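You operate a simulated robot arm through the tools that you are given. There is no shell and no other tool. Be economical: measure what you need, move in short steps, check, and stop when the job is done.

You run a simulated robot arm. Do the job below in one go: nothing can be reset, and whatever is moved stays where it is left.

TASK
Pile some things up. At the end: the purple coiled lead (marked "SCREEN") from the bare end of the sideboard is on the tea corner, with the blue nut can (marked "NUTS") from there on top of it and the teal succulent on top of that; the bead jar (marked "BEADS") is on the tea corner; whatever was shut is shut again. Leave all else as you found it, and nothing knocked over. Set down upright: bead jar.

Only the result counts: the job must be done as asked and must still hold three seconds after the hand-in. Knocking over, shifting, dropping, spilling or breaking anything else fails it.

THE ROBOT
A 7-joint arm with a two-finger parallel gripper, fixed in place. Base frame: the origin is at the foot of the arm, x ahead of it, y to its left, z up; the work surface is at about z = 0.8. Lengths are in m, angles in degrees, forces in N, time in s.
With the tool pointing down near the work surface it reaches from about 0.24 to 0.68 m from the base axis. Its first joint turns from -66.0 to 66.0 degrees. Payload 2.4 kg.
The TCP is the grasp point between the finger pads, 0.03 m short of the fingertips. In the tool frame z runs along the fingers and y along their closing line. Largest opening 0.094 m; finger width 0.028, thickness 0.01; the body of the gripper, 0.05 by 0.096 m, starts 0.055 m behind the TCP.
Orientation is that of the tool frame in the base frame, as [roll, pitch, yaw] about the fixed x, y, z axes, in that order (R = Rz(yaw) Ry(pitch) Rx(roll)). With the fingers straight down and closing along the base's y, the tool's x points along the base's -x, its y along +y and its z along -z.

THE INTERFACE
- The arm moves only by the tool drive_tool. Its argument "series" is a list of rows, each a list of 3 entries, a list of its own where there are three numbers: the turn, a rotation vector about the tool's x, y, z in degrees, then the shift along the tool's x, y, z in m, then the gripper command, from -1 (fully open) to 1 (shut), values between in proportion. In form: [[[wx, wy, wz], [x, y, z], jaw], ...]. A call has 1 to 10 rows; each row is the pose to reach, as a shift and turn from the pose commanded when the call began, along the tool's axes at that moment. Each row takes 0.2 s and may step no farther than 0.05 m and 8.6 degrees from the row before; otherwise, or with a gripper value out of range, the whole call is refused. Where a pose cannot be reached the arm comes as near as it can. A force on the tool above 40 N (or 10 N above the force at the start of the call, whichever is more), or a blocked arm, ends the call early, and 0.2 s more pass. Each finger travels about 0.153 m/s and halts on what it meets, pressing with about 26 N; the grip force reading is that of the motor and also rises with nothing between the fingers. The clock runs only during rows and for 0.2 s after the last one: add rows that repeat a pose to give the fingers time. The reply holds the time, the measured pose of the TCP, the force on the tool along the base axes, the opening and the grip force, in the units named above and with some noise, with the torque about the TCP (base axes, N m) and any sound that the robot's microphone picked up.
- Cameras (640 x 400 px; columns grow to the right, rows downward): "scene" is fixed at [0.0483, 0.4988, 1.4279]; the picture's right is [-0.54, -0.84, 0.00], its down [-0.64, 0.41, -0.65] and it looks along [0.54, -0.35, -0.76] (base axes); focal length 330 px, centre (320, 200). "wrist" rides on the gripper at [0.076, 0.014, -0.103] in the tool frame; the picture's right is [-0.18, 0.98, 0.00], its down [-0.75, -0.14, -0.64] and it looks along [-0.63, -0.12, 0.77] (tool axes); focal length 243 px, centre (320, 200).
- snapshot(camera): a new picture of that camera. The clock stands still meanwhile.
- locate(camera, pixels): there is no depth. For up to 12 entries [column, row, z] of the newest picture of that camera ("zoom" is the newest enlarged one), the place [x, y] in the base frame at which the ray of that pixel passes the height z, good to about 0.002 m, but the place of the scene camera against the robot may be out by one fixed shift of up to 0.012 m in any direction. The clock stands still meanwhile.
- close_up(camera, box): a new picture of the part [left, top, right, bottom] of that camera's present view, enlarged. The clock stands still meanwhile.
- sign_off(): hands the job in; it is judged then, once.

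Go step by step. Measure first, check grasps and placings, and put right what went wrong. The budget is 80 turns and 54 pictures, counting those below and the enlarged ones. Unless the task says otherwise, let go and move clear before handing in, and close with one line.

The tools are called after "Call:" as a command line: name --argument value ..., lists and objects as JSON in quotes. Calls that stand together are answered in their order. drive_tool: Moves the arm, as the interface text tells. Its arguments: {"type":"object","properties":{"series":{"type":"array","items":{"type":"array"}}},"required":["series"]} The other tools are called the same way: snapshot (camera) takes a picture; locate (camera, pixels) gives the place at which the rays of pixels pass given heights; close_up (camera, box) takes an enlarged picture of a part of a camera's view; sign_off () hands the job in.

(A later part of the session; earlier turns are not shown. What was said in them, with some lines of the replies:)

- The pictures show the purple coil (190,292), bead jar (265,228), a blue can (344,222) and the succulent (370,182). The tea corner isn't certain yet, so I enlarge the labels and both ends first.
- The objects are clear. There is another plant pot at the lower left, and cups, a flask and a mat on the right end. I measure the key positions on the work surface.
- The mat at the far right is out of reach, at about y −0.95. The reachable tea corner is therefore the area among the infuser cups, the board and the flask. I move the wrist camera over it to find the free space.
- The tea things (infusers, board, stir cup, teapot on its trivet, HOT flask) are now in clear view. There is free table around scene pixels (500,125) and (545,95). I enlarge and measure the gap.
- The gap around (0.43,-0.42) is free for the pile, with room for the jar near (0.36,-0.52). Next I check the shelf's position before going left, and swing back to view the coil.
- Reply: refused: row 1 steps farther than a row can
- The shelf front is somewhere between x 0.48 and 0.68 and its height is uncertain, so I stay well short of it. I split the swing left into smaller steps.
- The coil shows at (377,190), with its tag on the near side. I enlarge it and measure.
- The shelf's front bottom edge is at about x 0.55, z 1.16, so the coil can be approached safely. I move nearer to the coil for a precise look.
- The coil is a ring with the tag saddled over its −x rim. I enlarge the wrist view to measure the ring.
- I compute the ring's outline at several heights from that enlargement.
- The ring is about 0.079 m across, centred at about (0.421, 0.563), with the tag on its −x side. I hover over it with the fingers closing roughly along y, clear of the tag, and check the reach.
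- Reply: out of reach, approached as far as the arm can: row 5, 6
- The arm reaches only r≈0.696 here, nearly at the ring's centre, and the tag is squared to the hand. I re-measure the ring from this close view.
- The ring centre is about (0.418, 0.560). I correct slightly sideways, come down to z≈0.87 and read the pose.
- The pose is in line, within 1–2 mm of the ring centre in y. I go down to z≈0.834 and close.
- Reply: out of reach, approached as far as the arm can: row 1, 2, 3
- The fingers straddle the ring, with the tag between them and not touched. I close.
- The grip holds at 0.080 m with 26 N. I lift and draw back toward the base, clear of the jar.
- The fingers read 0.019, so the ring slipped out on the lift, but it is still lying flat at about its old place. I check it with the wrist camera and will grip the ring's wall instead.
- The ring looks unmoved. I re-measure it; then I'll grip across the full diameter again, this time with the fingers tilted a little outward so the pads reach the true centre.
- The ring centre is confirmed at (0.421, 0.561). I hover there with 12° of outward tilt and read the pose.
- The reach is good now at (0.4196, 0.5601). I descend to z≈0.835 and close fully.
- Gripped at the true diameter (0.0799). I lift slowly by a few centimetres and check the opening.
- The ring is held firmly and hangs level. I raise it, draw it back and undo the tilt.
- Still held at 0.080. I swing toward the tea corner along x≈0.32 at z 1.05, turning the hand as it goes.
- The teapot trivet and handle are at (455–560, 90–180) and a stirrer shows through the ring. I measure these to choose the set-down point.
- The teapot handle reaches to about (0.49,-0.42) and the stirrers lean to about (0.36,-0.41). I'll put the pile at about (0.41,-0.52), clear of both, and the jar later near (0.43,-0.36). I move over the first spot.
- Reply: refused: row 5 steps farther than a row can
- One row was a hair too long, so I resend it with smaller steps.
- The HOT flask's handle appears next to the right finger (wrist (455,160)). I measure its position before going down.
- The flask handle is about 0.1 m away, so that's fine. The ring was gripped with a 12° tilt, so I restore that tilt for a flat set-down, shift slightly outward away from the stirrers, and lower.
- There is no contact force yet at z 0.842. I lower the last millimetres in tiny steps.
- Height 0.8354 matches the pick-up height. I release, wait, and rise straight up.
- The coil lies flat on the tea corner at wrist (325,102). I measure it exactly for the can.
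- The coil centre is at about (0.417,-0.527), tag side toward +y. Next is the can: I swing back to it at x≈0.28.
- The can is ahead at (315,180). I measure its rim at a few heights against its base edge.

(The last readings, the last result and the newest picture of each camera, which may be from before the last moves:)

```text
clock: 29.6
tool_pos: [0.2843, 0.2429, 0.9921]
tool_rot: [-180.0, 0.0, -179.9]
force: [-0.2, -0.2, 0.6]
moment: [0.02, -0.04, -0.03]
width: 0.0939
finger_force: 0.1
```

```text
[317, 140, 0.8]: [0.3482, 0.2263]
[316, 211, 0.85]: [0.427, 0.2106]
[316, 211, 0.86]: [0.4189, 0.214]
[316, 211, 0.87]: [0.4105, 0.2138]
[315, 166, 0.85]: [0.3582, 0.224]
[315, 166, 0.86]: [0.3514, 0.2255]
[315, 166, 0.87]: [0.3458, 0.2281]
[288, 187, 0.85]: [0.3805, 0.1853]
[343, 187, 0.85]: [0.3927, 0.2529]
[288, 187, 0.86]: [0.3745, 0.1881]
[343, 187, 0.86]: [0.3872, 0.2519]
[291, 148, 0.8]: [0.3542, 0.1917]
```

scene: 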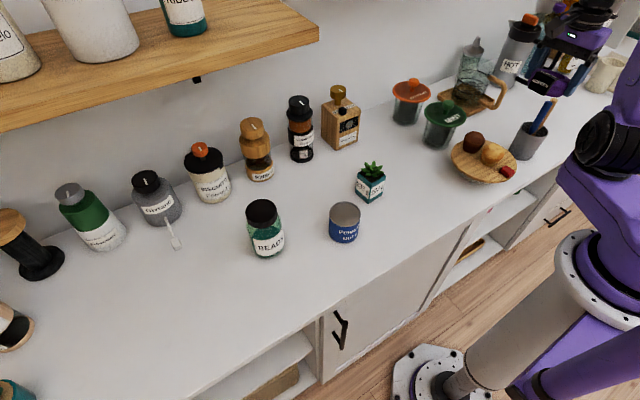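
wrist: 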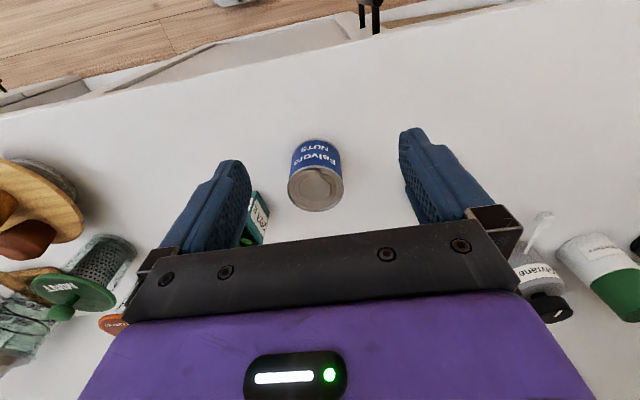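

The can is about 0.066 across, top at about z 0.865, centre about (0.382, 0.220). I move over it, go down to z 0.845 and close.

Call:
drive_tool --series '[[[0, 0, 0], [-0.035, -0.008, 0.01], -1], [[0, 0, 0], [-0.07, -0.016, 0.02], -1], [[0, 0, 0], [-0.098, -0.023, 0.04], -1], [[0, 0, 0], [-0.098, -0.023, 0.075], -1], [[0, 0, 0], [-0.098, -0.023, 0.11], -1], [[0, 0, 0], [-0.098, -0.023, 0.147], -1], [[0, 0, 0], [-0.098, -0.023, 0.147], -1]]'

Call:
snapshot --camera "wrist"

```text
clock: 31.2
tool_pos: [0.3783, 0.2178, 0.844]
tool_rot: [179.9, -0.1, 180.0]
force: [0.0, 0.2, -0.2]
moment: [-0.01, -0.02, -0.02]
width: 0.0938
finger_force: 0.1
```

```text
17 pictures are left
```

wrist: 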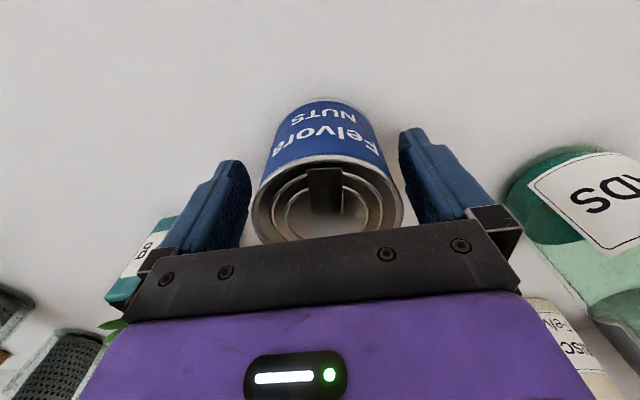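

The can stands centred between the fingers and nothing is touching. I close and lift.

Call:
drive_tool --series '[[[0, 0, 0], [0, 0.001, 0], 0], [[0, 0, 0], [0, 0.001, 0], 1], [[0, 0, 0], [0, 0.001, 0], 1], [[0, 0, 0], [0, 0.001, -0.03], 1], [[0, 0, 0], [0, 0.001, -0.07], 1], [[0, 0, 0], [0.02, 0.001, -0.11], 1], [[0, 0, 0], [0.04, 0.001, -0.15], 1], [[0, 0, 0], [0.05, 0.001, -0.19], 1], [[0, 0, 0], [0.05, 0.001, -0.22], 1]]'

```text
clock: 33.2
tool_pos: [0.3321, 0.2189, 1.0643]
tool_rot: [179.9, 0.0, -180.0]
force: [-0.4, 0.3, 0.1]
moment: [0.04, -0.01, 0.0]
width: 0.0656
finger_force: 26.3
```

Held at 0.0656. I carry it over to the pile spot.

Call:
drive_tool --series '[[[0, 0, 6], [-0.0053, -0.0469, 0], 1], [[0, 0, 12], [-0.0106, -0.0939, 0], 1], [[0, 0, 18], [-0.0159, -0.1408, 0], 1], [[0, 0, 24], [-0.0212, -0.1877, 0], 1], [[0, 0, 30], [-0.0265, -0.2347, 0], 1], [[0, 0, 36], [-0.0318, -0.2816, 0], 1], [[0, 0, 42], [-0.0371, -0.3285, 0], 1], [[0, 0, 48], [-0.0424, -0.3754, 0], 1]]'

```text
clock: 35.0
tool_pos: [0.3744, -0.1573, 1.066]
tool_rot: [179.9, 0.1, 132.1]
force: [-0.4, 0.0, -1.3]
moment: [0.02, 0.03, -0.01]
width: 0.0654
finger_force: 25.4
```

Call:
drive_tool --series '[[[0, 0, 6], [-0.0384, -0.0274, 0], 1], [[0, 0, 12], [-0.0767, -0.0547, 0], 1], [[0, 0, 18], [-0.1151, -0.0821, 0], 1], [[0, 0, 24], [-0.1535, -0.1095, 0], 1], [[0, 0, 30], [-0.1918, -0.1369, 0], 1], [[0, 0, 36], [-0.2302, -0.1643, 0], 1], [[0, 0, 42], [-0.2686, -0.1916, 0], 1], [[0, 0, 47], [-0.3069, -0.219, 0], 1], [[0, 0, 47], [-0.3069, -0.219, 0.04], 1], [[0, 0, 47], [-0.3069, -0.219, 0.08], 1]]'

Call:
snapshot --camera "wrist"

```text
clock: 37.2
tool_pos: [0.4142, -0.5287, 0.9823]
tool_rot: [180.0, 0.1, 85.0]
force: [-0.2, -0.2, -0.5]
moment: [0.03, -0.02, 0.01]
width: 0.0656
finger_force: 26.0
```

```text
16 pictures are left
```

wrist: 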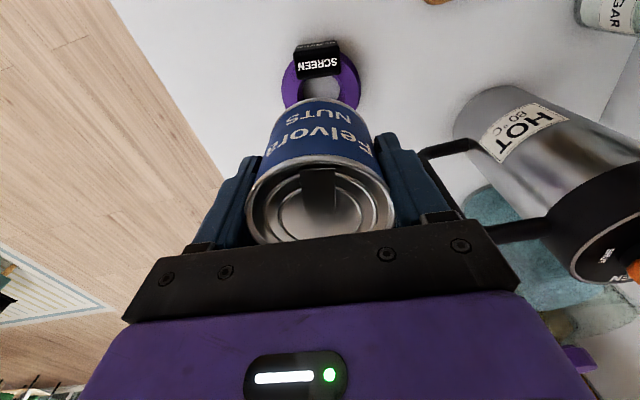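

The can is directly above the coil. I shift 3 mm along +x and lower to just above the ring.

Call:
drive_tool --series '[[[0, 0, 0], [0, 0.003, 0.03], 1], [[0, 0, 0], [0, 0.003, 0.06], 1], [[0, 0, 0], [0, 0.003, 0.085], 1], [[0, 0, 0], [0, 0.003, 0.096], 1], [[0, 0, 0], [0, 0.003, 0.096], 1]]'

Call:
close_up --camera "scene" --box '[470, 40, 610, 140]'

```text
clock: 38.4
tool_pos: [0.4193, -0.5281, 0.8902]
tool_rot: [-180.0, 0.0, 85.0]
force: [-0.5, 0.3, -0.6]
moment: [0.01, 0.0, 0.02]
width: 0.0659
finger_force: 26.4
```

```text
4.00 times, centred on (540, 90) of scene
```

zoom: 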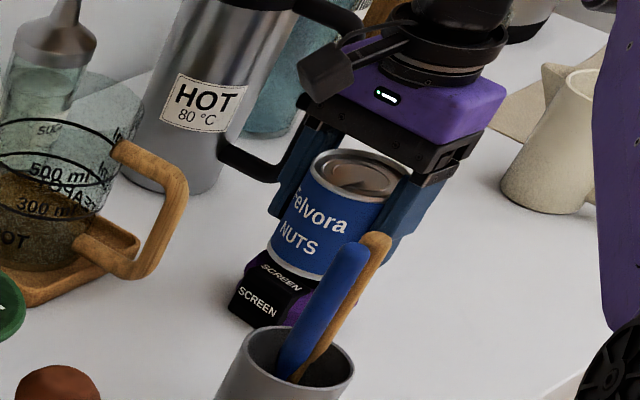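

The can hangs about 15 mm above the coil. I lower it in 2 mm steps, watching the force.

Call:
drive_tool --series '[[[0, 0, 0], [0, -0.001, 0.002], 1], [[0, 0, 0], [0, -0.001, 0.004], 1], [[0, 0, 0], [0, -0.001, 0.006], 1], [[0, 0, 0], [0, -0.001, 0.007], 1]]'

```text
clock: 39.4
tool_pos: [0.4188, -0.5289, 0.884]
tool_rot: [-180.0, 0.0, 85.0]
force: [0.7, -1.1, -1.2]
moment: [0.0, -0.01, -0.03]
width: 0.0652
finger_force: 26.3
```

Call:
drive_tool --series '[[[0, 0, 0], [0, 0, 0.001], 1], [[0, 0, 0], [0, 0, 0.002], 1], [[0, 0, 0], [0, 0, 0.003], 1], [[0, 0, 0], [0, 0, 0.003], 1]]'

```text
clock: 40.4
tool_pos: [0.4205, -0.5305, 0.8799]
tool_rot: [180.0, 0.0, 85.0]
force: [-0.1, 1.2, -0.4]
moment: [0.03, -0.02, 0.01]
width: 0.0653
finger_force: 25.7
```

Call:
drive_tool --series '[[[0, 0, 0], [0, 0, 0.001], 1], [[0, 0, 0], [0, 0, 0.002], 1], [[0, 0, 0], [0, 0, 0.002], 1]]'

Call:
close_up --camera "scene" --box '[505, 60, 575, 120]'

```text
clock: 41.2
tool_pos: [0.4177, -0.53, 0.8794]
tool_rot: [179.9, 0.1, 85.0]
force: [-1.0, -0.2, 6.4]
moment: [0.01, 0.07, -0.01]
width: 0.0653
finger_force: 26.1
```

```text
6.67 times, centred on (540, 90) of scene
```

zoom: 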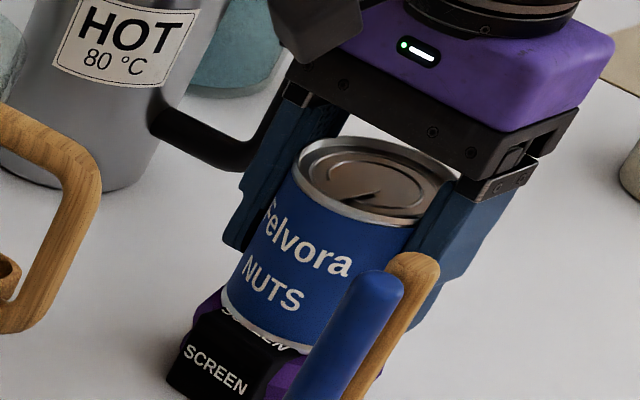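

Contact: 6.4 N upward with the can on the coil. I release gently and rise straight up.

Call:
drive_tool --series '[[[0, 0, 0], [0, 0, -0.001], -0.4], [[0, 0, 0], [0, 0, -0.001], -0.6], [[0, 0, 0], [0, 0, -0.001], -1], [[0, 0, 0], [0, 0, -0.001], -1], [[0, 0, 0], [0, 0, -0.03], -1], [[0, 0, 0], [0, 0, -0.07], -1], [[0, 0, 0], [0, 0, -0.11], -1], [[0, 0, 0], [0.04, 0, -0.14], -1], [[0, 0, 0], [0.07, 0, -0.16], -1]]'

Call:
snapshot --camera "wrist"

Call:
close_up --camera "scene" --box '[480, 40, 620, 140]'

```text
clock: 43.2
tool_pos: [0.424, -0.4588, 1.0363]
tool_rot: [-180.0, 0.0, 85.0]
force: [-0.7, -0.6, -0.3]
moment: [0.01, -0.04, -0.02]
width: 0.094
finger_force: 0.1
```

```text
13 pictures are left
```

wrist: 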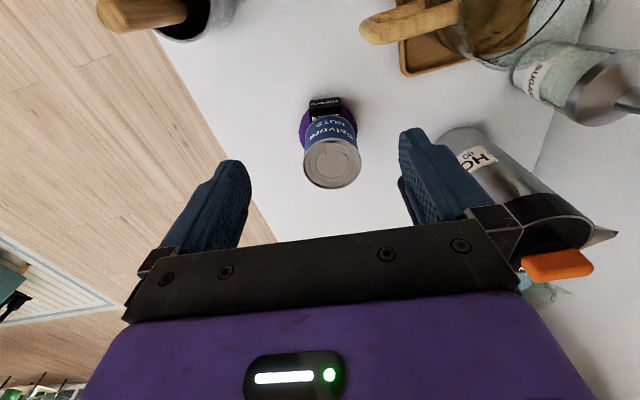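

```text
4.00 times, centred on (550, 90) of scene
```

zoom: 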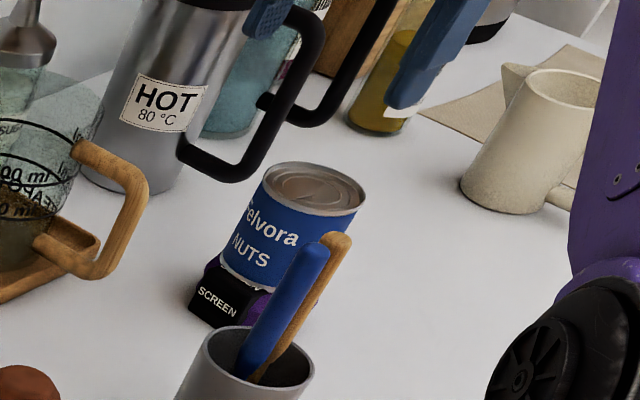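

The can stands on the coil. I measure its lid centre for the succulent.

Call:
locate --camera "wrist" --pixels '[[332, 164, 0.895], [303, 164, 0.895], [361, 164, 0.895], [332, 189, 0.895], [332, 138, 0.895], [332, 164, 0.9]]'

Call:
drive_tool --series '[[[0, 0, -6], [0.0452, -0.0127, 0], -1], [[0, 0, -12], [0.0905, -0.0254, 0], -1], [[0, 0, -18], [0.1357, -0.0381, 0], -1], [[0, 0, -24], [0.181, -0.0508, 0], -1], [[0, 0, -30], [0.2262, -0.0635, 0], -1], [[0, 0, -36], [0.2715, -0.0762, 0], -1], [[0, 0, -42], [0.3167, -0.0889, 0], -1], [[0, 0, -48], [0.362, -0.1016, 0], -1]]'

```text
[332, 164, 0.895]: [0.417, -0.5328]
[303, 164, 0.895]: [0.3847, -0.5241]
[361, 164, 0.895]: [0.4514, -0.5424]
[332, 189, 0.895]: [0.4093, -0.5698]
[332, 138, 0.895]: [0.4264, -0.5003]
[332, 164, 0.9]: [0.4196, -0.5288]
```

```text
clock: 45.0
tool_pos: [0.3546, -0.0865, 1.0399]
tool_rot: [-180.0, -0.1, 133.0]
force: [-0.7, 0.2, -0.7]
moment: [0.01, -0.01, 0.04]
width: 0.0939
finger_force: 0.1
```

The lid centre is about (0.418,-0.534). Next is the succulent: I move to view it.

Call:
drive_tool --series '[[[0, 0, -8], [0.0235, 0.0163, 0], -1], [[0, 0, -16], [0.047, 0.0326, 0.01], -1], [[0, 0, -24], [0.0705, 0.0489, 0.02], -1], [[0, 0, -32], [0.094, 0.0652, 0.03], -1], [[0, 0, -40], [0.1175, 0.0815, 0.04], -1], [[0, 0, -47], [0.141, 0.0977, 0.05], -1], [[0, 0, -47], [0.141, 0.0977, 0.05], -1]]'

Call:
close_up --camera "wrist" --box '[240, 60, 400, 240]'

```text
clock: 46.6
tool_pos: [0.3312, 0.0809, 0.9864]
tool_rot: [180.0, 0.0, -180.0]
force: [0.2, -0.3, -0.4]
moment: [0.02, -0.02, 0.0]
width: 0.0938
finger_force: 0.1
```

```text
2.22 times, centred on (320, 150) of wrist
```

zoom: 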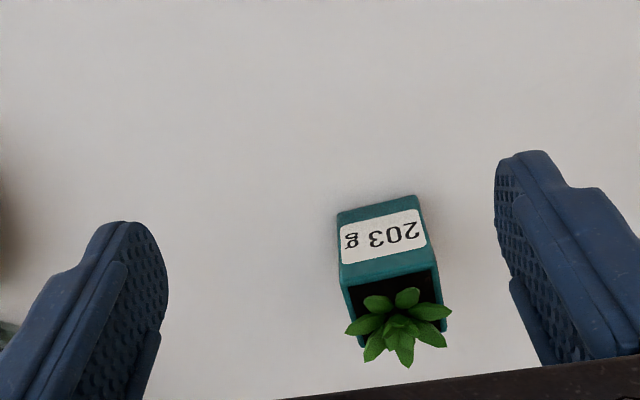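

The square pot's near face runs from (338,212) to (417,194) at its base and (341,288) to (437,265) at its top. I measure these points.

Call:
locate --camera "zoom" --pixels '[[338, 212, 0.8], [417, 194, 0.8], [341, 288, 0.84], [437, 265, 0.84], [341, 288, 0.85], [437, 265, 0.85], [451, 320, 0.845], [360, 345, 0.845], [398, 330, 0.87]]'

```text
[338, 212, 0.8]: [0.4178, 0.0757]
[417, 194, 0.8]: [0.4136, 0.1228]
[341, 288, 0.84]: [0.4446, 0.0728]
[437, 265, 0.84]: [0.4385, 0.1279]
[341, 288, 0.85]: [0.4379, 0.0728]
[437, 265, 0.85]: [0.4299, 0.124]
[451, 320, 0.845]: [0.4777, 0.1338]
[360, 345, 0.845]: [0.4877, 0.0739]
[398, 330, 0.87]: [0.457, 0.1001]
```

The pot is about 0.048 wide, centred at about (0.440,0.1015), turned 5°, top at about z 0.86. I move over it and descend to z 0.847.

Call:
drive_tool --series '[[[0, 0, -2], [-0.036, 0.007, 0.01], -1], [[0, 0, -4], [-0.073, 0.014, 0.02], -1], [[0, 0, -5], [-0.109, 0.0206, 0.03], -1], [[0, 0, -5], [-0.109, 0.0206, 0.06], -1], [[0, 0, -5], [-0.109, 0.0206, 0.1], -1], [[0, 0, -5], [-0.109, 0.0206, 0.139], -1], [[0, 0, -5], [-0.109, 0.0206, 0.139], -1]]'

Call:
snapshot --camera "wrist"

```text
clock: 48.2
tool_pos: [0.4432, 0.1007, 0.8482]
tool_rot: [180.0, 0.1, -175.0]
force: [0.7, 0.6, -0.2]
moment: [0.01, 0.03, 0.02]
width: 0.094
finger_force: 0.1
```

```text
10 pictures are left
```

wrist: 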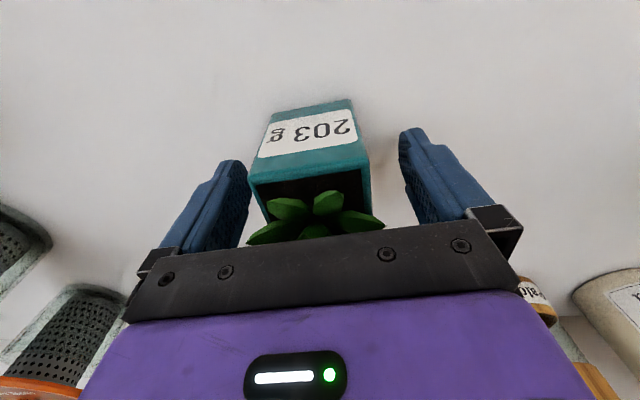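

The pot sits slightly left of mid. I measure its top edge to refine the angle.

Call:
locate --camera "wrist" --pixels '[[251, 181, 0.86], [369, 150, 0.86], [272, 115, 0.8], [350, 99, 0.8], [251, 181, 0.855], [369, 150, 0.855]]'

```text
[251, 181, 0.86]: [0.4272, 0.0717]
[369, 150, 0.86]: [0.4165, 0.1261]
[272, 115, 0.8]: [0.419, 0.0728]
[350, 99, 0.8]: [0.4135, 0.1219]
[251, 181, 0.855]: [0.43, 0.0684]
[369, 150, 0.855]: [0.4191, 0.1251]
```

The pot is within 1 mm of centre and turned about 3° more. I correct that, close, and lift.

Call:
drive_tool --series '[[[0, 0, -3], [0, -0.001, 0], -1], [[0, 0, -3], [0, -0.001, 0], 0], [[0, 0, -3], [0, -0.001, 0], 0.6], [[0, 0, -3], [0, -0.001, 0], 1], [[0, 0, -3], [0, -0.001, 0], 1], [[0, 0, -3], [0, -0.001, -0.03], 1], [[0, 0, -3], [0, -0.001, -0.07], 1], [[0, 0, -3], [0.01, -0.001, -0.11], 1], [[0, 0, -3], [0.03, -0.001, -0.15], 1], [[0, 0, -3], [0.05, -0.001, -0.19], 1]]'

Call:
snapshot --camera "wrist"

```text
clock: 50.4
tool_pos: [0.3937, 0.0962, 1.0382]
tool_rot: [180.0, -0.1, -172.0]
force: [-0.3, -0.1, -1.8]
moment: [-0.04, -0.04, 0.0]
width: 0.0541
finger_force: 26.4
```

```text
9 pictures are left
```

wrist: 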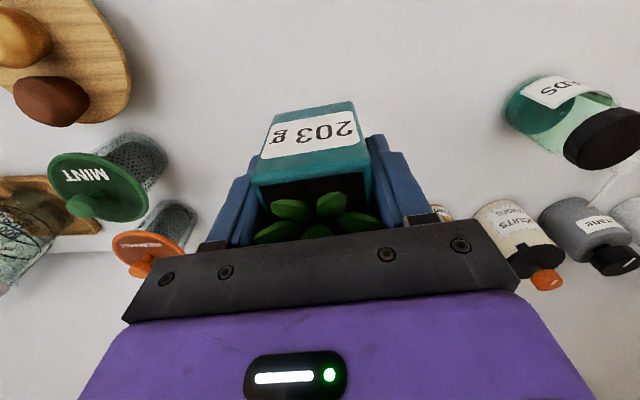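

Held at 0.054. I carry it to the pile.

Call:
drive_tool --series '[[[0, 0, 7.4], [0.0045, -0.0448, -0.005], 1], [[0, 0, 14.8], [0.0091, -0.0896, -0.01], 1], [[0, 0, 22.2], [0.0136, -0.1344, -0.015], 1], [[0, 0, 29.6], [0.0182, -0.1792, -0.02], 1], [[0, 0, 37], [0.0227, -0.224, -0.02], 1], [[0, 0, 44.4], [0.0272, -0.2688, -0.02], 1], [[0, 0, 51.8], [0.0318, -0.3136, -0.02], 1]]'

```text
clock: 52.0
tool_pos: [0.3998, -0.2222, 1.0618]
tool_rot: [180.0, -0.1, 136.1]
force: [-0.8, -0.2, -2.0]
moment: [0.03, 0.01, 0.01]
width: 0.054
finger_force: 26.4
```

Call:
drive_tool --series '[[[0, 0, 7.3], [-0.033, -0.0305, 0], 1], [[0, 0, 14.6], [-0.0659, -0.061, 0], 1], [[0, 0, 21.9], [-0.0989, -0.0915, 0], 1], [[0, 0, 29.2], [-0.1318, -0.122, 0], 1], [[0, 0, 36.5], [-0.1648, -0.1525, 0], 1], [[0, 0, 43.8], [-0.1977, -0.183, 0], 1], [[0, 0, 51], [-0.2307, -0.2135, 0], 1], [[0, 0, 51], [-0.2307, -0.2135, 0.04], 1], [[0, 0, 51], [-0.2307, -0.2135, 0.07], 1], [[0, 0, 51], [-0.2307, -0.2135, 0.085], 1]]'

Call:
snapshot --camera "wrist"

```text
clock: 54.2
tool_pos: [0.4235, -0.534, 0.9746]
tool_rot: [-180.0, -0.1, 85.2]
force: [1.4, 0.3, -2.1]
moment: [0.04, 0.0, 0.03]
width: 0.0545
finger_force: 26.1
```

```text
8 pictures are left
```

wrist: 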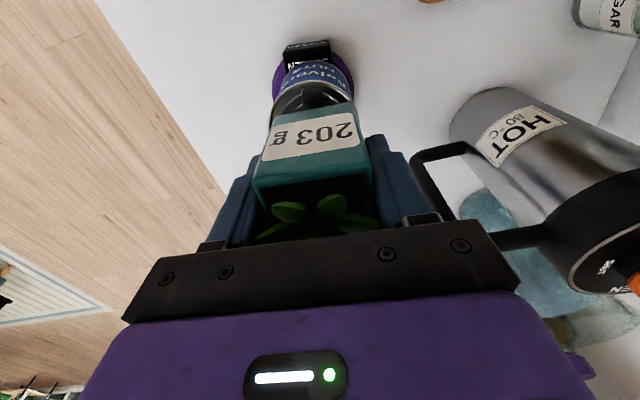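

The pot is over the can at about 3 cm height. I adjust −3 mm in x and lower.

Call:
drive_tool --series '[[[0, 0, 0], [-0.001, -0.003, 0.008], 1], [[0, 0, 0], [-0.001, -0.003, 0.014], 1], [[0, 0, 0], [-0.001, -0.003, 0.019], 1], [[0, 0, 0], [-0.001, -0.003, 0.022], 1], [[0, 0, 0], [-0.001, -0.003, 0.022], 1]]'

Call:
close_up --camera "scene" --box '[490, 40, 610, 130]'

```text
clock: 55.4
tool_pos: [0.4194, -0.536, 0.9542]
tool_rot: [179.8, 0.3, 85.3]
force: [-0.6, 0.2, 19.6]
moment: [0.14, 0.04, -0.02]
width: 0.0543
finger_force: 26.2
```

```text
4.44 times, centred on (550, 85) of scene
```

zoom: 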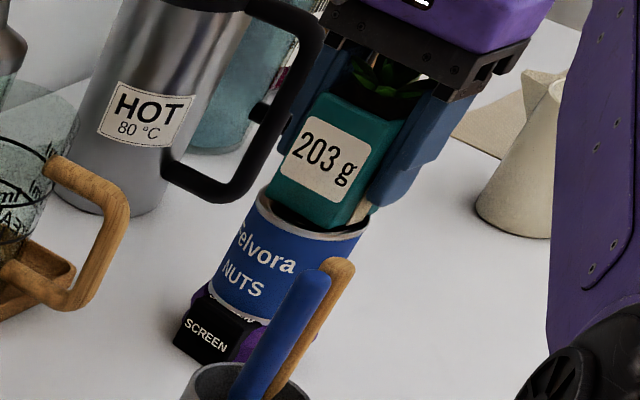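

Firm contact at 19.6 N. I ease up about 2 mm so the pot only just rests, then check the force.

Call:
drive_tool --series '[[[0, 0, 0], [0, 0, -0.0015], 1], [[0, 0, 0], [0, 0, -0.002], 1]]'

```text
clock: 56.0
tool_pos: [0.4169, -0.5348, 0.9532]
tool_rot: [179.9, 0.2, 85.2]
force: [3.1, -4.1, 11.4]
moment: [-0.43, -0.23, 0.03]
width: 0.0543
finger_force: 25.7
```

Call:
drive_tool --series '[[[0, 0, 0], [0, 0, -0.001], 1], [[0, 0, 0], [0, 0, -0.0015], 1]]'

```text
clock: 56.6
tool_pos: [0.4172, -0.5344, 0.9537]
tool_rot: [-179.9, -0.2, 85.3]
force: [0.4, -0.4, 2.8]
moment: [-0.12, -0.12, 0.0]
width: 0.0542
finger_force: 26.0
```

The force is down to 2.8 N, so I release gently and rise straight up.

Call:
drive_tool --series '[[[0, 0, 0], [0, 0, 0], -0.18], [[0, 0, 0], [0, 0, 0], -0.3], [[0, 0, 0], [0, 0, 0], -0.7], [[0, 0, 0], [0, 0, 0], -1], [[0, 0, 0], [0, 0, 0], -1], [[0, 0, 0], [0, 0, -0.03], -1], [[0, 0, 0], [0, 0, -0.07], -1], [[0, 0, 0], [0, 0, -0.1], -1], [[0, 0, 0], [0.03, 0, -0.12], -1], [[0, 0, 0], [0.07, 0, -0.12], -1]]'

Call:
snapshot --camera "scene"

```text
clock: 58.8
tool_pos: [0.4255, -0.4636, 1.0702]
tool_rot: [-180.0, 0.0, 85.2]
force: [0.7, -0.1, 0.2]
moment: [0.05, 0.0, 0.02]
width: 0.094
finger_force: 0.0
```

```text
6 pictures are left
```

scene: 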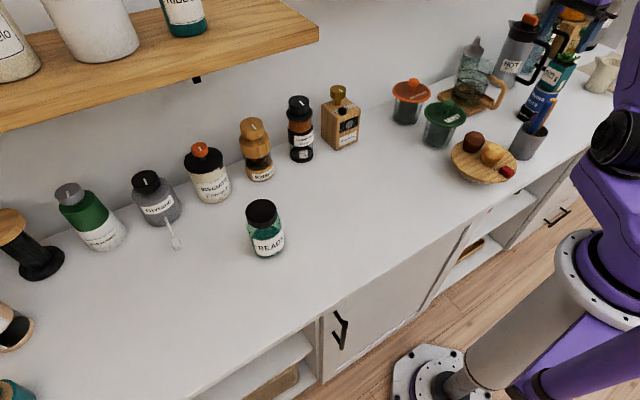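

The pile stands. Now the bead jar: I swing back toward it.

Call:
drive_tool --series '[[[0, 0, -6], [0.0435, -0.009, 0], -1], [[0, 0, -12], [0.087, -0.018, 0], -1], [[0, 0, -18], [0.1305, -0.027, 0], -1], [[0, 0, -24], [0.174, -0.036, 0], -1], [[0, 0, -30], [0.2175, -0.045, 0], -1], [[0, 0, -36], [0.261, -0.054, 0], -1], [[0, 0, -42], [0.3045, -0.063, 0], -1], [[0, 0, -48], [0.348, -0.072, 0], -1], [[0, 0, -54], [0.3915, -0.081, 0], -1]]'

```text
clock: 60.8
tool_pos: [0.3757, -0.0671, 1.0774]
tool_rot: [-180.0, 0.0, 139.3]
force: [0.6, -0.7, 0.6]
moment: [0.02, 0.0, 0.0]
width: 0.094
finger_force: 0.1
```

Call:
drive_tool --series '[[[0, 0, -6.2], [0.0334, 0.0309, 0.004], -1], [[0, 0, -12.4], [0.0668, 0.0618, 0.009], -1], [[0, 0, -18.6], [0.1002, 0.0927, 0.013], -1], [[0, 0, -24.8], [0.1336, 0.1236, 0.018], -1], [[0, 0, -31], [0.167, 0.1546, 0.022], -1], [[0, 0, -37.2], [0.2003, 0.1855, 0.027], -1], [[0, 0, -43.4], [0.2337, 0.2164, 0.031], -1], [[0, 0, -49.6], [0.2671, 0.2473, 0.036], -1], [[0, 0, -56], [0.3005, 0.2782, 0.04], -1], [[0, 0, -56], [0.3005, 0.2782, 0.04], -1]]'

Call:
snapshot --camera "wrist"

```text
clock: 63.0
tool_pos: [0.3295, 0.3375, 1.0379]
tool_rot: [-180.0, 0.1, -164.7]
force: [0.2, -0.2, -0.4]
moment: [0.03, -0.03, -0.01]
width: 0.0939
finger_force: 0.0
```

```text
5 pictures are left
```

wrist: 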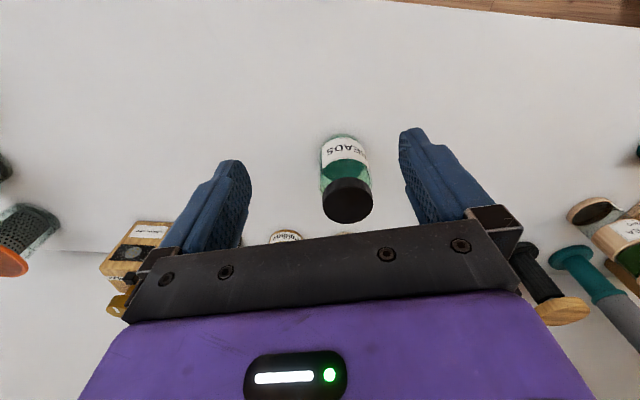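

The jar shows at (345,180), cap top centre about (348,205). I measure the body edges, base and cap height.

Call:
locate --camera "wrist" --pixels '[[342, 134, 0.8], [320, 147, 0.81], [366, 143, 0.81], [348, 224, 0.9], [348, 186, 0.9], [348, 224, 0.92], [348, 186, 0.92], [323, 205, 0.9], [373, 203, 0.9], [323, 205, 0.92], [373, 203, 0.92], [348, 205, 0.91]]'

```text
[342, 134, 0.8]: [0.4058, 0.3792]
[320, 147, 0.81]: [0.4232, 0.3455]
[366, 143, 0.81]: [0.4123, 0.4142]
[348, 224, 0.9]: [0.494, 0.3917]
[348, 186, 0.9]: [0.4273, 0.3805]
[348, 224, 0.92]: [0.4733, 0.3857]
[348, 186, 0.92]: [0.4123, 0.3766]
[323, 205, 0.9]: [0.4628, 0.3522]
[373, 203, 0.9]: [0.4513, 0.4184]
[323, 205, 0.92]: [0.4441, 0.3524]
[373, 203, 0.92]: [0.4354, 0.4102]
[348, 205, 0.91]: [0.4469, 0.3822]
```

The jar is about 0.07 across with its cap top at about z 0.92, centre about (0.441,0.385). I go over it and descend to z 0.873, so the palm clears the cap and the pads meet the glass.

Call:
drive_tool --series '[[[0, 0, 0], [-0.03, 0.004, 0.03], -1], [[0, 0, 0], [-0.06, 0.008, 0.06], -1], [[0, 0, 0], [-0.09, 0.0115, 0.062], -1], [[0, 0, 0], [-0.1198, 0.0154, 0.065], -1], [[0, 0, 0], [-0.1198, 0.0154, 0.095], -1], [[0, 0, 0], [-0.1198, 0.0154, 0.13], -1], [[0, 0, 0], [-0.1198, 0.0154, 0.16], -1], [[0, 0, 0], [-0.1198, 0.0154, 0.163], -1]]'

Call:
snapshot --camera "wrist"

```text
clock: 64.8
tool_pos: [0.443, 0.3868, 0.8723]
tool_rot: [-179.8, 0.0, -164.7]
force: [-0.3, 0.1, 0.0]
moment: [0.0, 0.03, 0.02]
width: 0.0939
finger_force: 0.0
```

```text
4 pictures are left
```

wrist: 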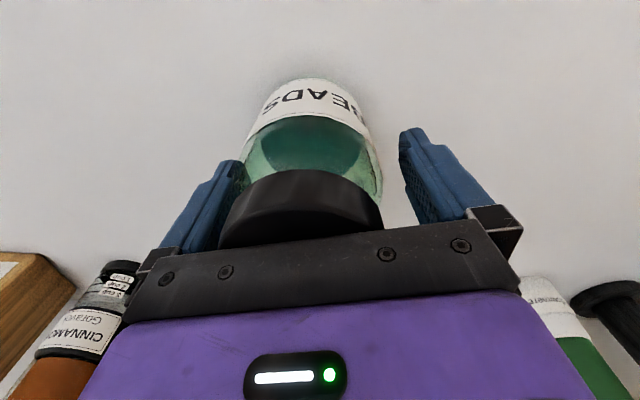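

The jar stands about 5 mm left of the middle. I centre, close, and lift.

Call:
drive_tool --series '[[[0, 0, 0], [0, -0.005, 0], -1], [[0, 0, 0], [0, -0.005, 0], -0.6], [[0, 0, 0], [0, -0.005, 0], 0.2], [[0, 0, 0], [0, -0.005, 0], 1], [[0, 0, 0], [0, -0.005, 0], 1], [[0, 0, 0], [0, -0.005, -0.01], 1], [[0, 0, 0], [0, -0.005, -0.03], 1]]'

```text
clock: 66.4
tool_pos: [0.442, 0.3789, 0.9043]
tool_rot: [180.0, -0.1, -164.7]
force: [0.5, 0.0, -3.0]
moment: [-0.03, 0.01, 0.02]
width: 0.071
finger_force: 26.1
```

The jar is held at 0.071 with about 3 N of weight. I raise it, draw back and turn the hand square.

Call:
drive_tool --series '[[[0, 0, 0], [0, 0, -0.035], 1], [[0, 0, 0], [0.01, 0, -0.07], 1], [[0, 0, 4], [0.03, 0, -0.105], 1], [[0, 0, 8], [0.05, 0, -0.14], 1], [[0, 0, 12], [0.07, 0, -0.16], 1], [[0, 0, 15], [0.07, 0, -0.16], 1]]'

```text
clock: 67.8
tool_pos: [0.3759, 0.3618, 1.0627]
tool_rot: [-180.0, 0.0, -179.8]
force: [0.0, -0.5, -2.9]
moment: [0.0, -0.01, -0.01]
width: 0.0712
finger_force: 25.9
```

Call:
drive_tool --series '[[[0, 0, 0], [-0.0036, -0.0461, 0], 1], [[0, 0, 0], [-0.0072, -0.0923, 0], 1], [[0, 0, 0], [-0.0108, -0.1384, 0], 1], [[0, 0, 0], [-0.0144, -0.1845, 0], 1], [[0, 0, 0], [-0.018, -0.2307, 0], 1], [[0, 0, 0], [-0.0216, -0.2768, 0], 1], [[0, 0, 0], [-0.0252, -0.3229, 0], 1], [[0, 0, 0], [-0.0288, -0.369, 0], 1]]'

Call:
drive_tool --series '[[[0, 0, 0], [-0.0036, -0.0461, 0], 1], [[0, 0, 0], [-0.0072, -0.0923, 0], 1], [[0, 0, 0], [-0.0108, -0.1384, 0], 1], [[0, 0, 0], [-0.0144, -0.1845, 0], 1], [[0, 0, 0], [-0.018, -0.2307, 0], 1], [[0, 0, 0], [-0.0216, -0.2768, 0], 1], [[0, 0, 0], [-0.0252, -0.323, 0], 1], [[0, 0, 0], [-0.0252, -0.323, 0.03], 1]]'

Call:
snapshot --camera "wrist"

```text
clock: 69.6
tool_pos: [0.4034, -0.0043, 1.062]
tool_rot: [-180.0, 0.0, -179.8]
force: [0.4, -0.4, -3.7]
moment: [-0.01, -0.03, -0.01]
width: 0.0712
finger_force: 26.1
```

```text
clock: 71.4
tool_pos: [0.4367, -0.3328, 1.0332]
tool_rot: [-180.0, 0.0, -179.9]
force: [0.1, -0.3, -2.7]
moment: [0.02, -0.06, -0.04]
width: 0.0709
finger_force: 25.4
```

```text
3 pictures are left
```

wrist: 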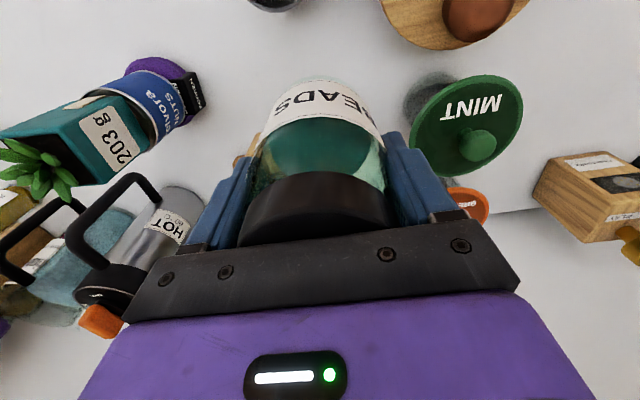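

The jar is over the gap and the pile is standing well. I check the MINT lid edge (411,125) and the teapot handle end (240,150) against the set-down spot.

Call:
locate --camera "wrist" --pixels '[[411, 130, 0.9], [411, 130, 0.88], [405, 105, 0.8], [236, 158, 0.87], [245, 140, 0.87], [236, 158, 0.9], [388, 10, 0.82], [265, 5, 0.87], [300, 5, 0.87], [465, 100, 0.9]]'

```text
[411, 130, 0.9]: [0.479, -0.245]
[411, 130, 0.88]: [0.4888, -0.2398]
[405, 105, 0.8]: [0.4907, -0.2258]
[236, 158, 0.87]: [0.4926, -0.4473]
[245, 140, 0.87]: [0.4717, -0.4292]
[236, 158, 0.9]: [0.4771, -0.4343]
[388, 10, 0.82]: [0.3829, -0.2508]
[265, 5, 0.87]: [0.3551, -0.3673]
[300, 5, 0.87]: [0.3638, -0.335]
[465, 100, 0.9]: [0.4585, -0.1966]
```

There is about 5 cm of clearance to both. I shift 8 mm toward the base and lower to just above the table.

Call:
drive_tool --series '[[[0, 0, 0], [0.008, 0, 0.035], 1], [[0, 0, 0], [0.008, 0, 0.07], 1], [[0, 0, 0], [0.008, 0, 0.105], 1], [[0, 0, 0], [0.008, 0, 0.135], 1], [[0, 0, 0], [0.008, 0, 0.15], 1], [[0, 0, 0], [0.008, 0, 0.154], 1], [[0, 0, 0], [0.008, 0, 0.154], 1]]'

```text
clock: 73.0
tool_pos: [0.4234, -0.3286, 0.8775]
tool_rot: [-180.0, 0.0, -179.8]
force: [-0.2, 0.6, -2.6]
moment: [-0.02, -0.06, -0.03]
width: 0.0709
finger_force: 26.5
```

Call:
drive_tool --series '[[[0, 0, 0], [0, 0, 0.001], 1], [[0, 0, 0], [0, 0, 0.002], 1], [[0, 0, 0], [0, 0, 0.003], 1], [[0, 0, 0], [0, 0, 0.004], 1], [[0, 0, 0], [0, 0, 0.004], 1]]'

```text
clock: 74.2
tool_pos: [0.4243, -0.3298, 0.8734]
tool_rot: [-180.0, 0.1, -179.8]
force: [-0.9, 0.0, -3.7]
moment: [-0.02, -0.04, 0.01]
width: 0.0707
finger_force: 25.9
```

Not yet touching: the force still shows the jar's weight. I go on in 1 mm steps.

Call:
drive_tool --series '[[[0, 0, 0], [0, 0, 0.001], 1], [[0, 0, 0], [0, 0, 0.0015], 1], [[0, 0, 0], [0, 0, 0.0015], 1]]'

```text
clock: 75.0
tool_pos: [0.4243, -0.3292, 0.8732]
tool_rot: [180.0, 0.0, -179.9]
force: [0.1, 0.5, -3.4]
moment: [-0.02, -0.01, -0.01]
width: 0.071
finger_force: 26.0
```

Call:
drive_tool --series '[[[0, 0, 0], [0, 0, 0.001], 1], [[0, 0, 0], [0, 0, 0.0015], 1], [[0, 0, 0], [0, 0, 0.0015], 1]]'

```text
clock: 75.8
tool_pos: [0.4253, -0.33, 0.8714]
tool_rot: [-179.9, 0.1, -179.7]
force: [-1.1, 1.9, 13.1]
moment: [0.23, 0.15, -0.07]
width: 0.071
finger_force: 26.1
```

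Contact at 13 N. I ease up 1 mm, release gently and rise straight up.

Call:
drive_tool --series '[[[0, 0, 0], [0, 0, -0.001], 1], [[0, 0, 0], [0, 0, -0.001], -0.5], [[0, 0, 0], [0, 0, -0.001], -0.6], [[0, 0, 0], [0, 0, -0.001], -1], [[0, 0, 0], [0, 0, -0.001], -1], [[0, 0, 0], [0, 0, -0.03], -1], [[0, 0, 0], [0, 0, -0.07], -1], [[0, 0, 0], [0, 0, -0.11], -1], [[0, 0, 0], [0, 0, -0.15], -1], [[0, 0, 0], [0, 0, -0.18], -1]]'

```text
clock: 78.0
tool_pos: [0.4249, -0.3261, 1.0494]
tool_rot: [179.9, 0.0, -179.8]
force: [0.3, -0.2, -0.8]
moment: [0.01, 0.0, -0.01]
width: 0.094
finger_force: 0.1
```

The hand is free and above the jar. I move clear toward the middle and take a final look.

Call:
drive_tool --series '[[[0, 0, 0], [0.02, 0.04, 0], -1], [[0, 0, 0], [0.04, 0.08, 0], -1], [[0, 0, 0], [0.06, 0.12, 0], -1], [[0, 0, 0], [0.08, 0.16, 0], -1], [[0, 0, 0], [0.09, 0.2, -0.01], -1], [[0, 0, 0], [0.1, 0.24, -0.02], -1], [[0, 0, 0], [0.1, 0.28, -0.02], -1], [[0, 0, 0], [0.1, 0.32, -0.02], -1]]'

Call:
close_up --camera "scene" --box '[380, 0, 640, 200]'

Call:
snapshot --camera "scene"

```text
clock: 79.8
tool_pos: [0.3213, -0.0085, 1.0689]
tool_rot: [-179.9, 0.0, -179.7]
force: [0.6, 0.3, 0.5]
moment: [0.01, -0.02, -0.02]
width: 0.0939
finger_force: 0.1
```

```text
2.00 times, centred on (510, 100) of scene
```

zoom: 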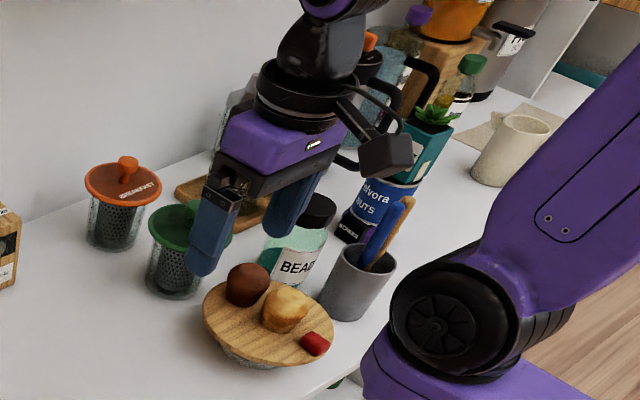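

```text
1 pictures are left
```

scene: 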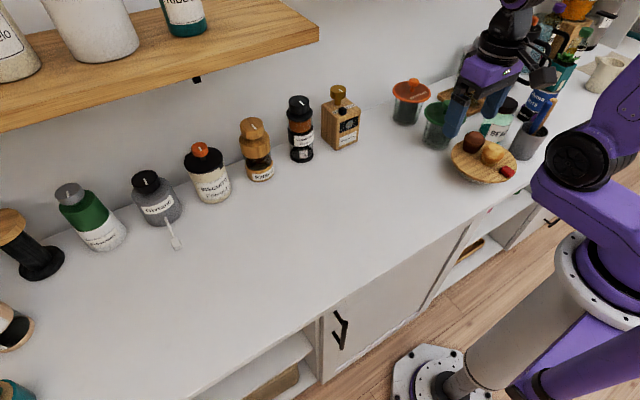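

The jar stands upright between the MINT cup and the stir cup. The coil, can and succulent pile is upright behind it, everything else is in its place, and the cupboards are shut. I hand in.

Call:
sign_off

```text
The job is handed in.
```

The coiled lead is on the tea corner with the nut can on it and the teal succulent on top. The bead jar stands upright beside them, nothing else was disturbed, and the cupboards were never opened.
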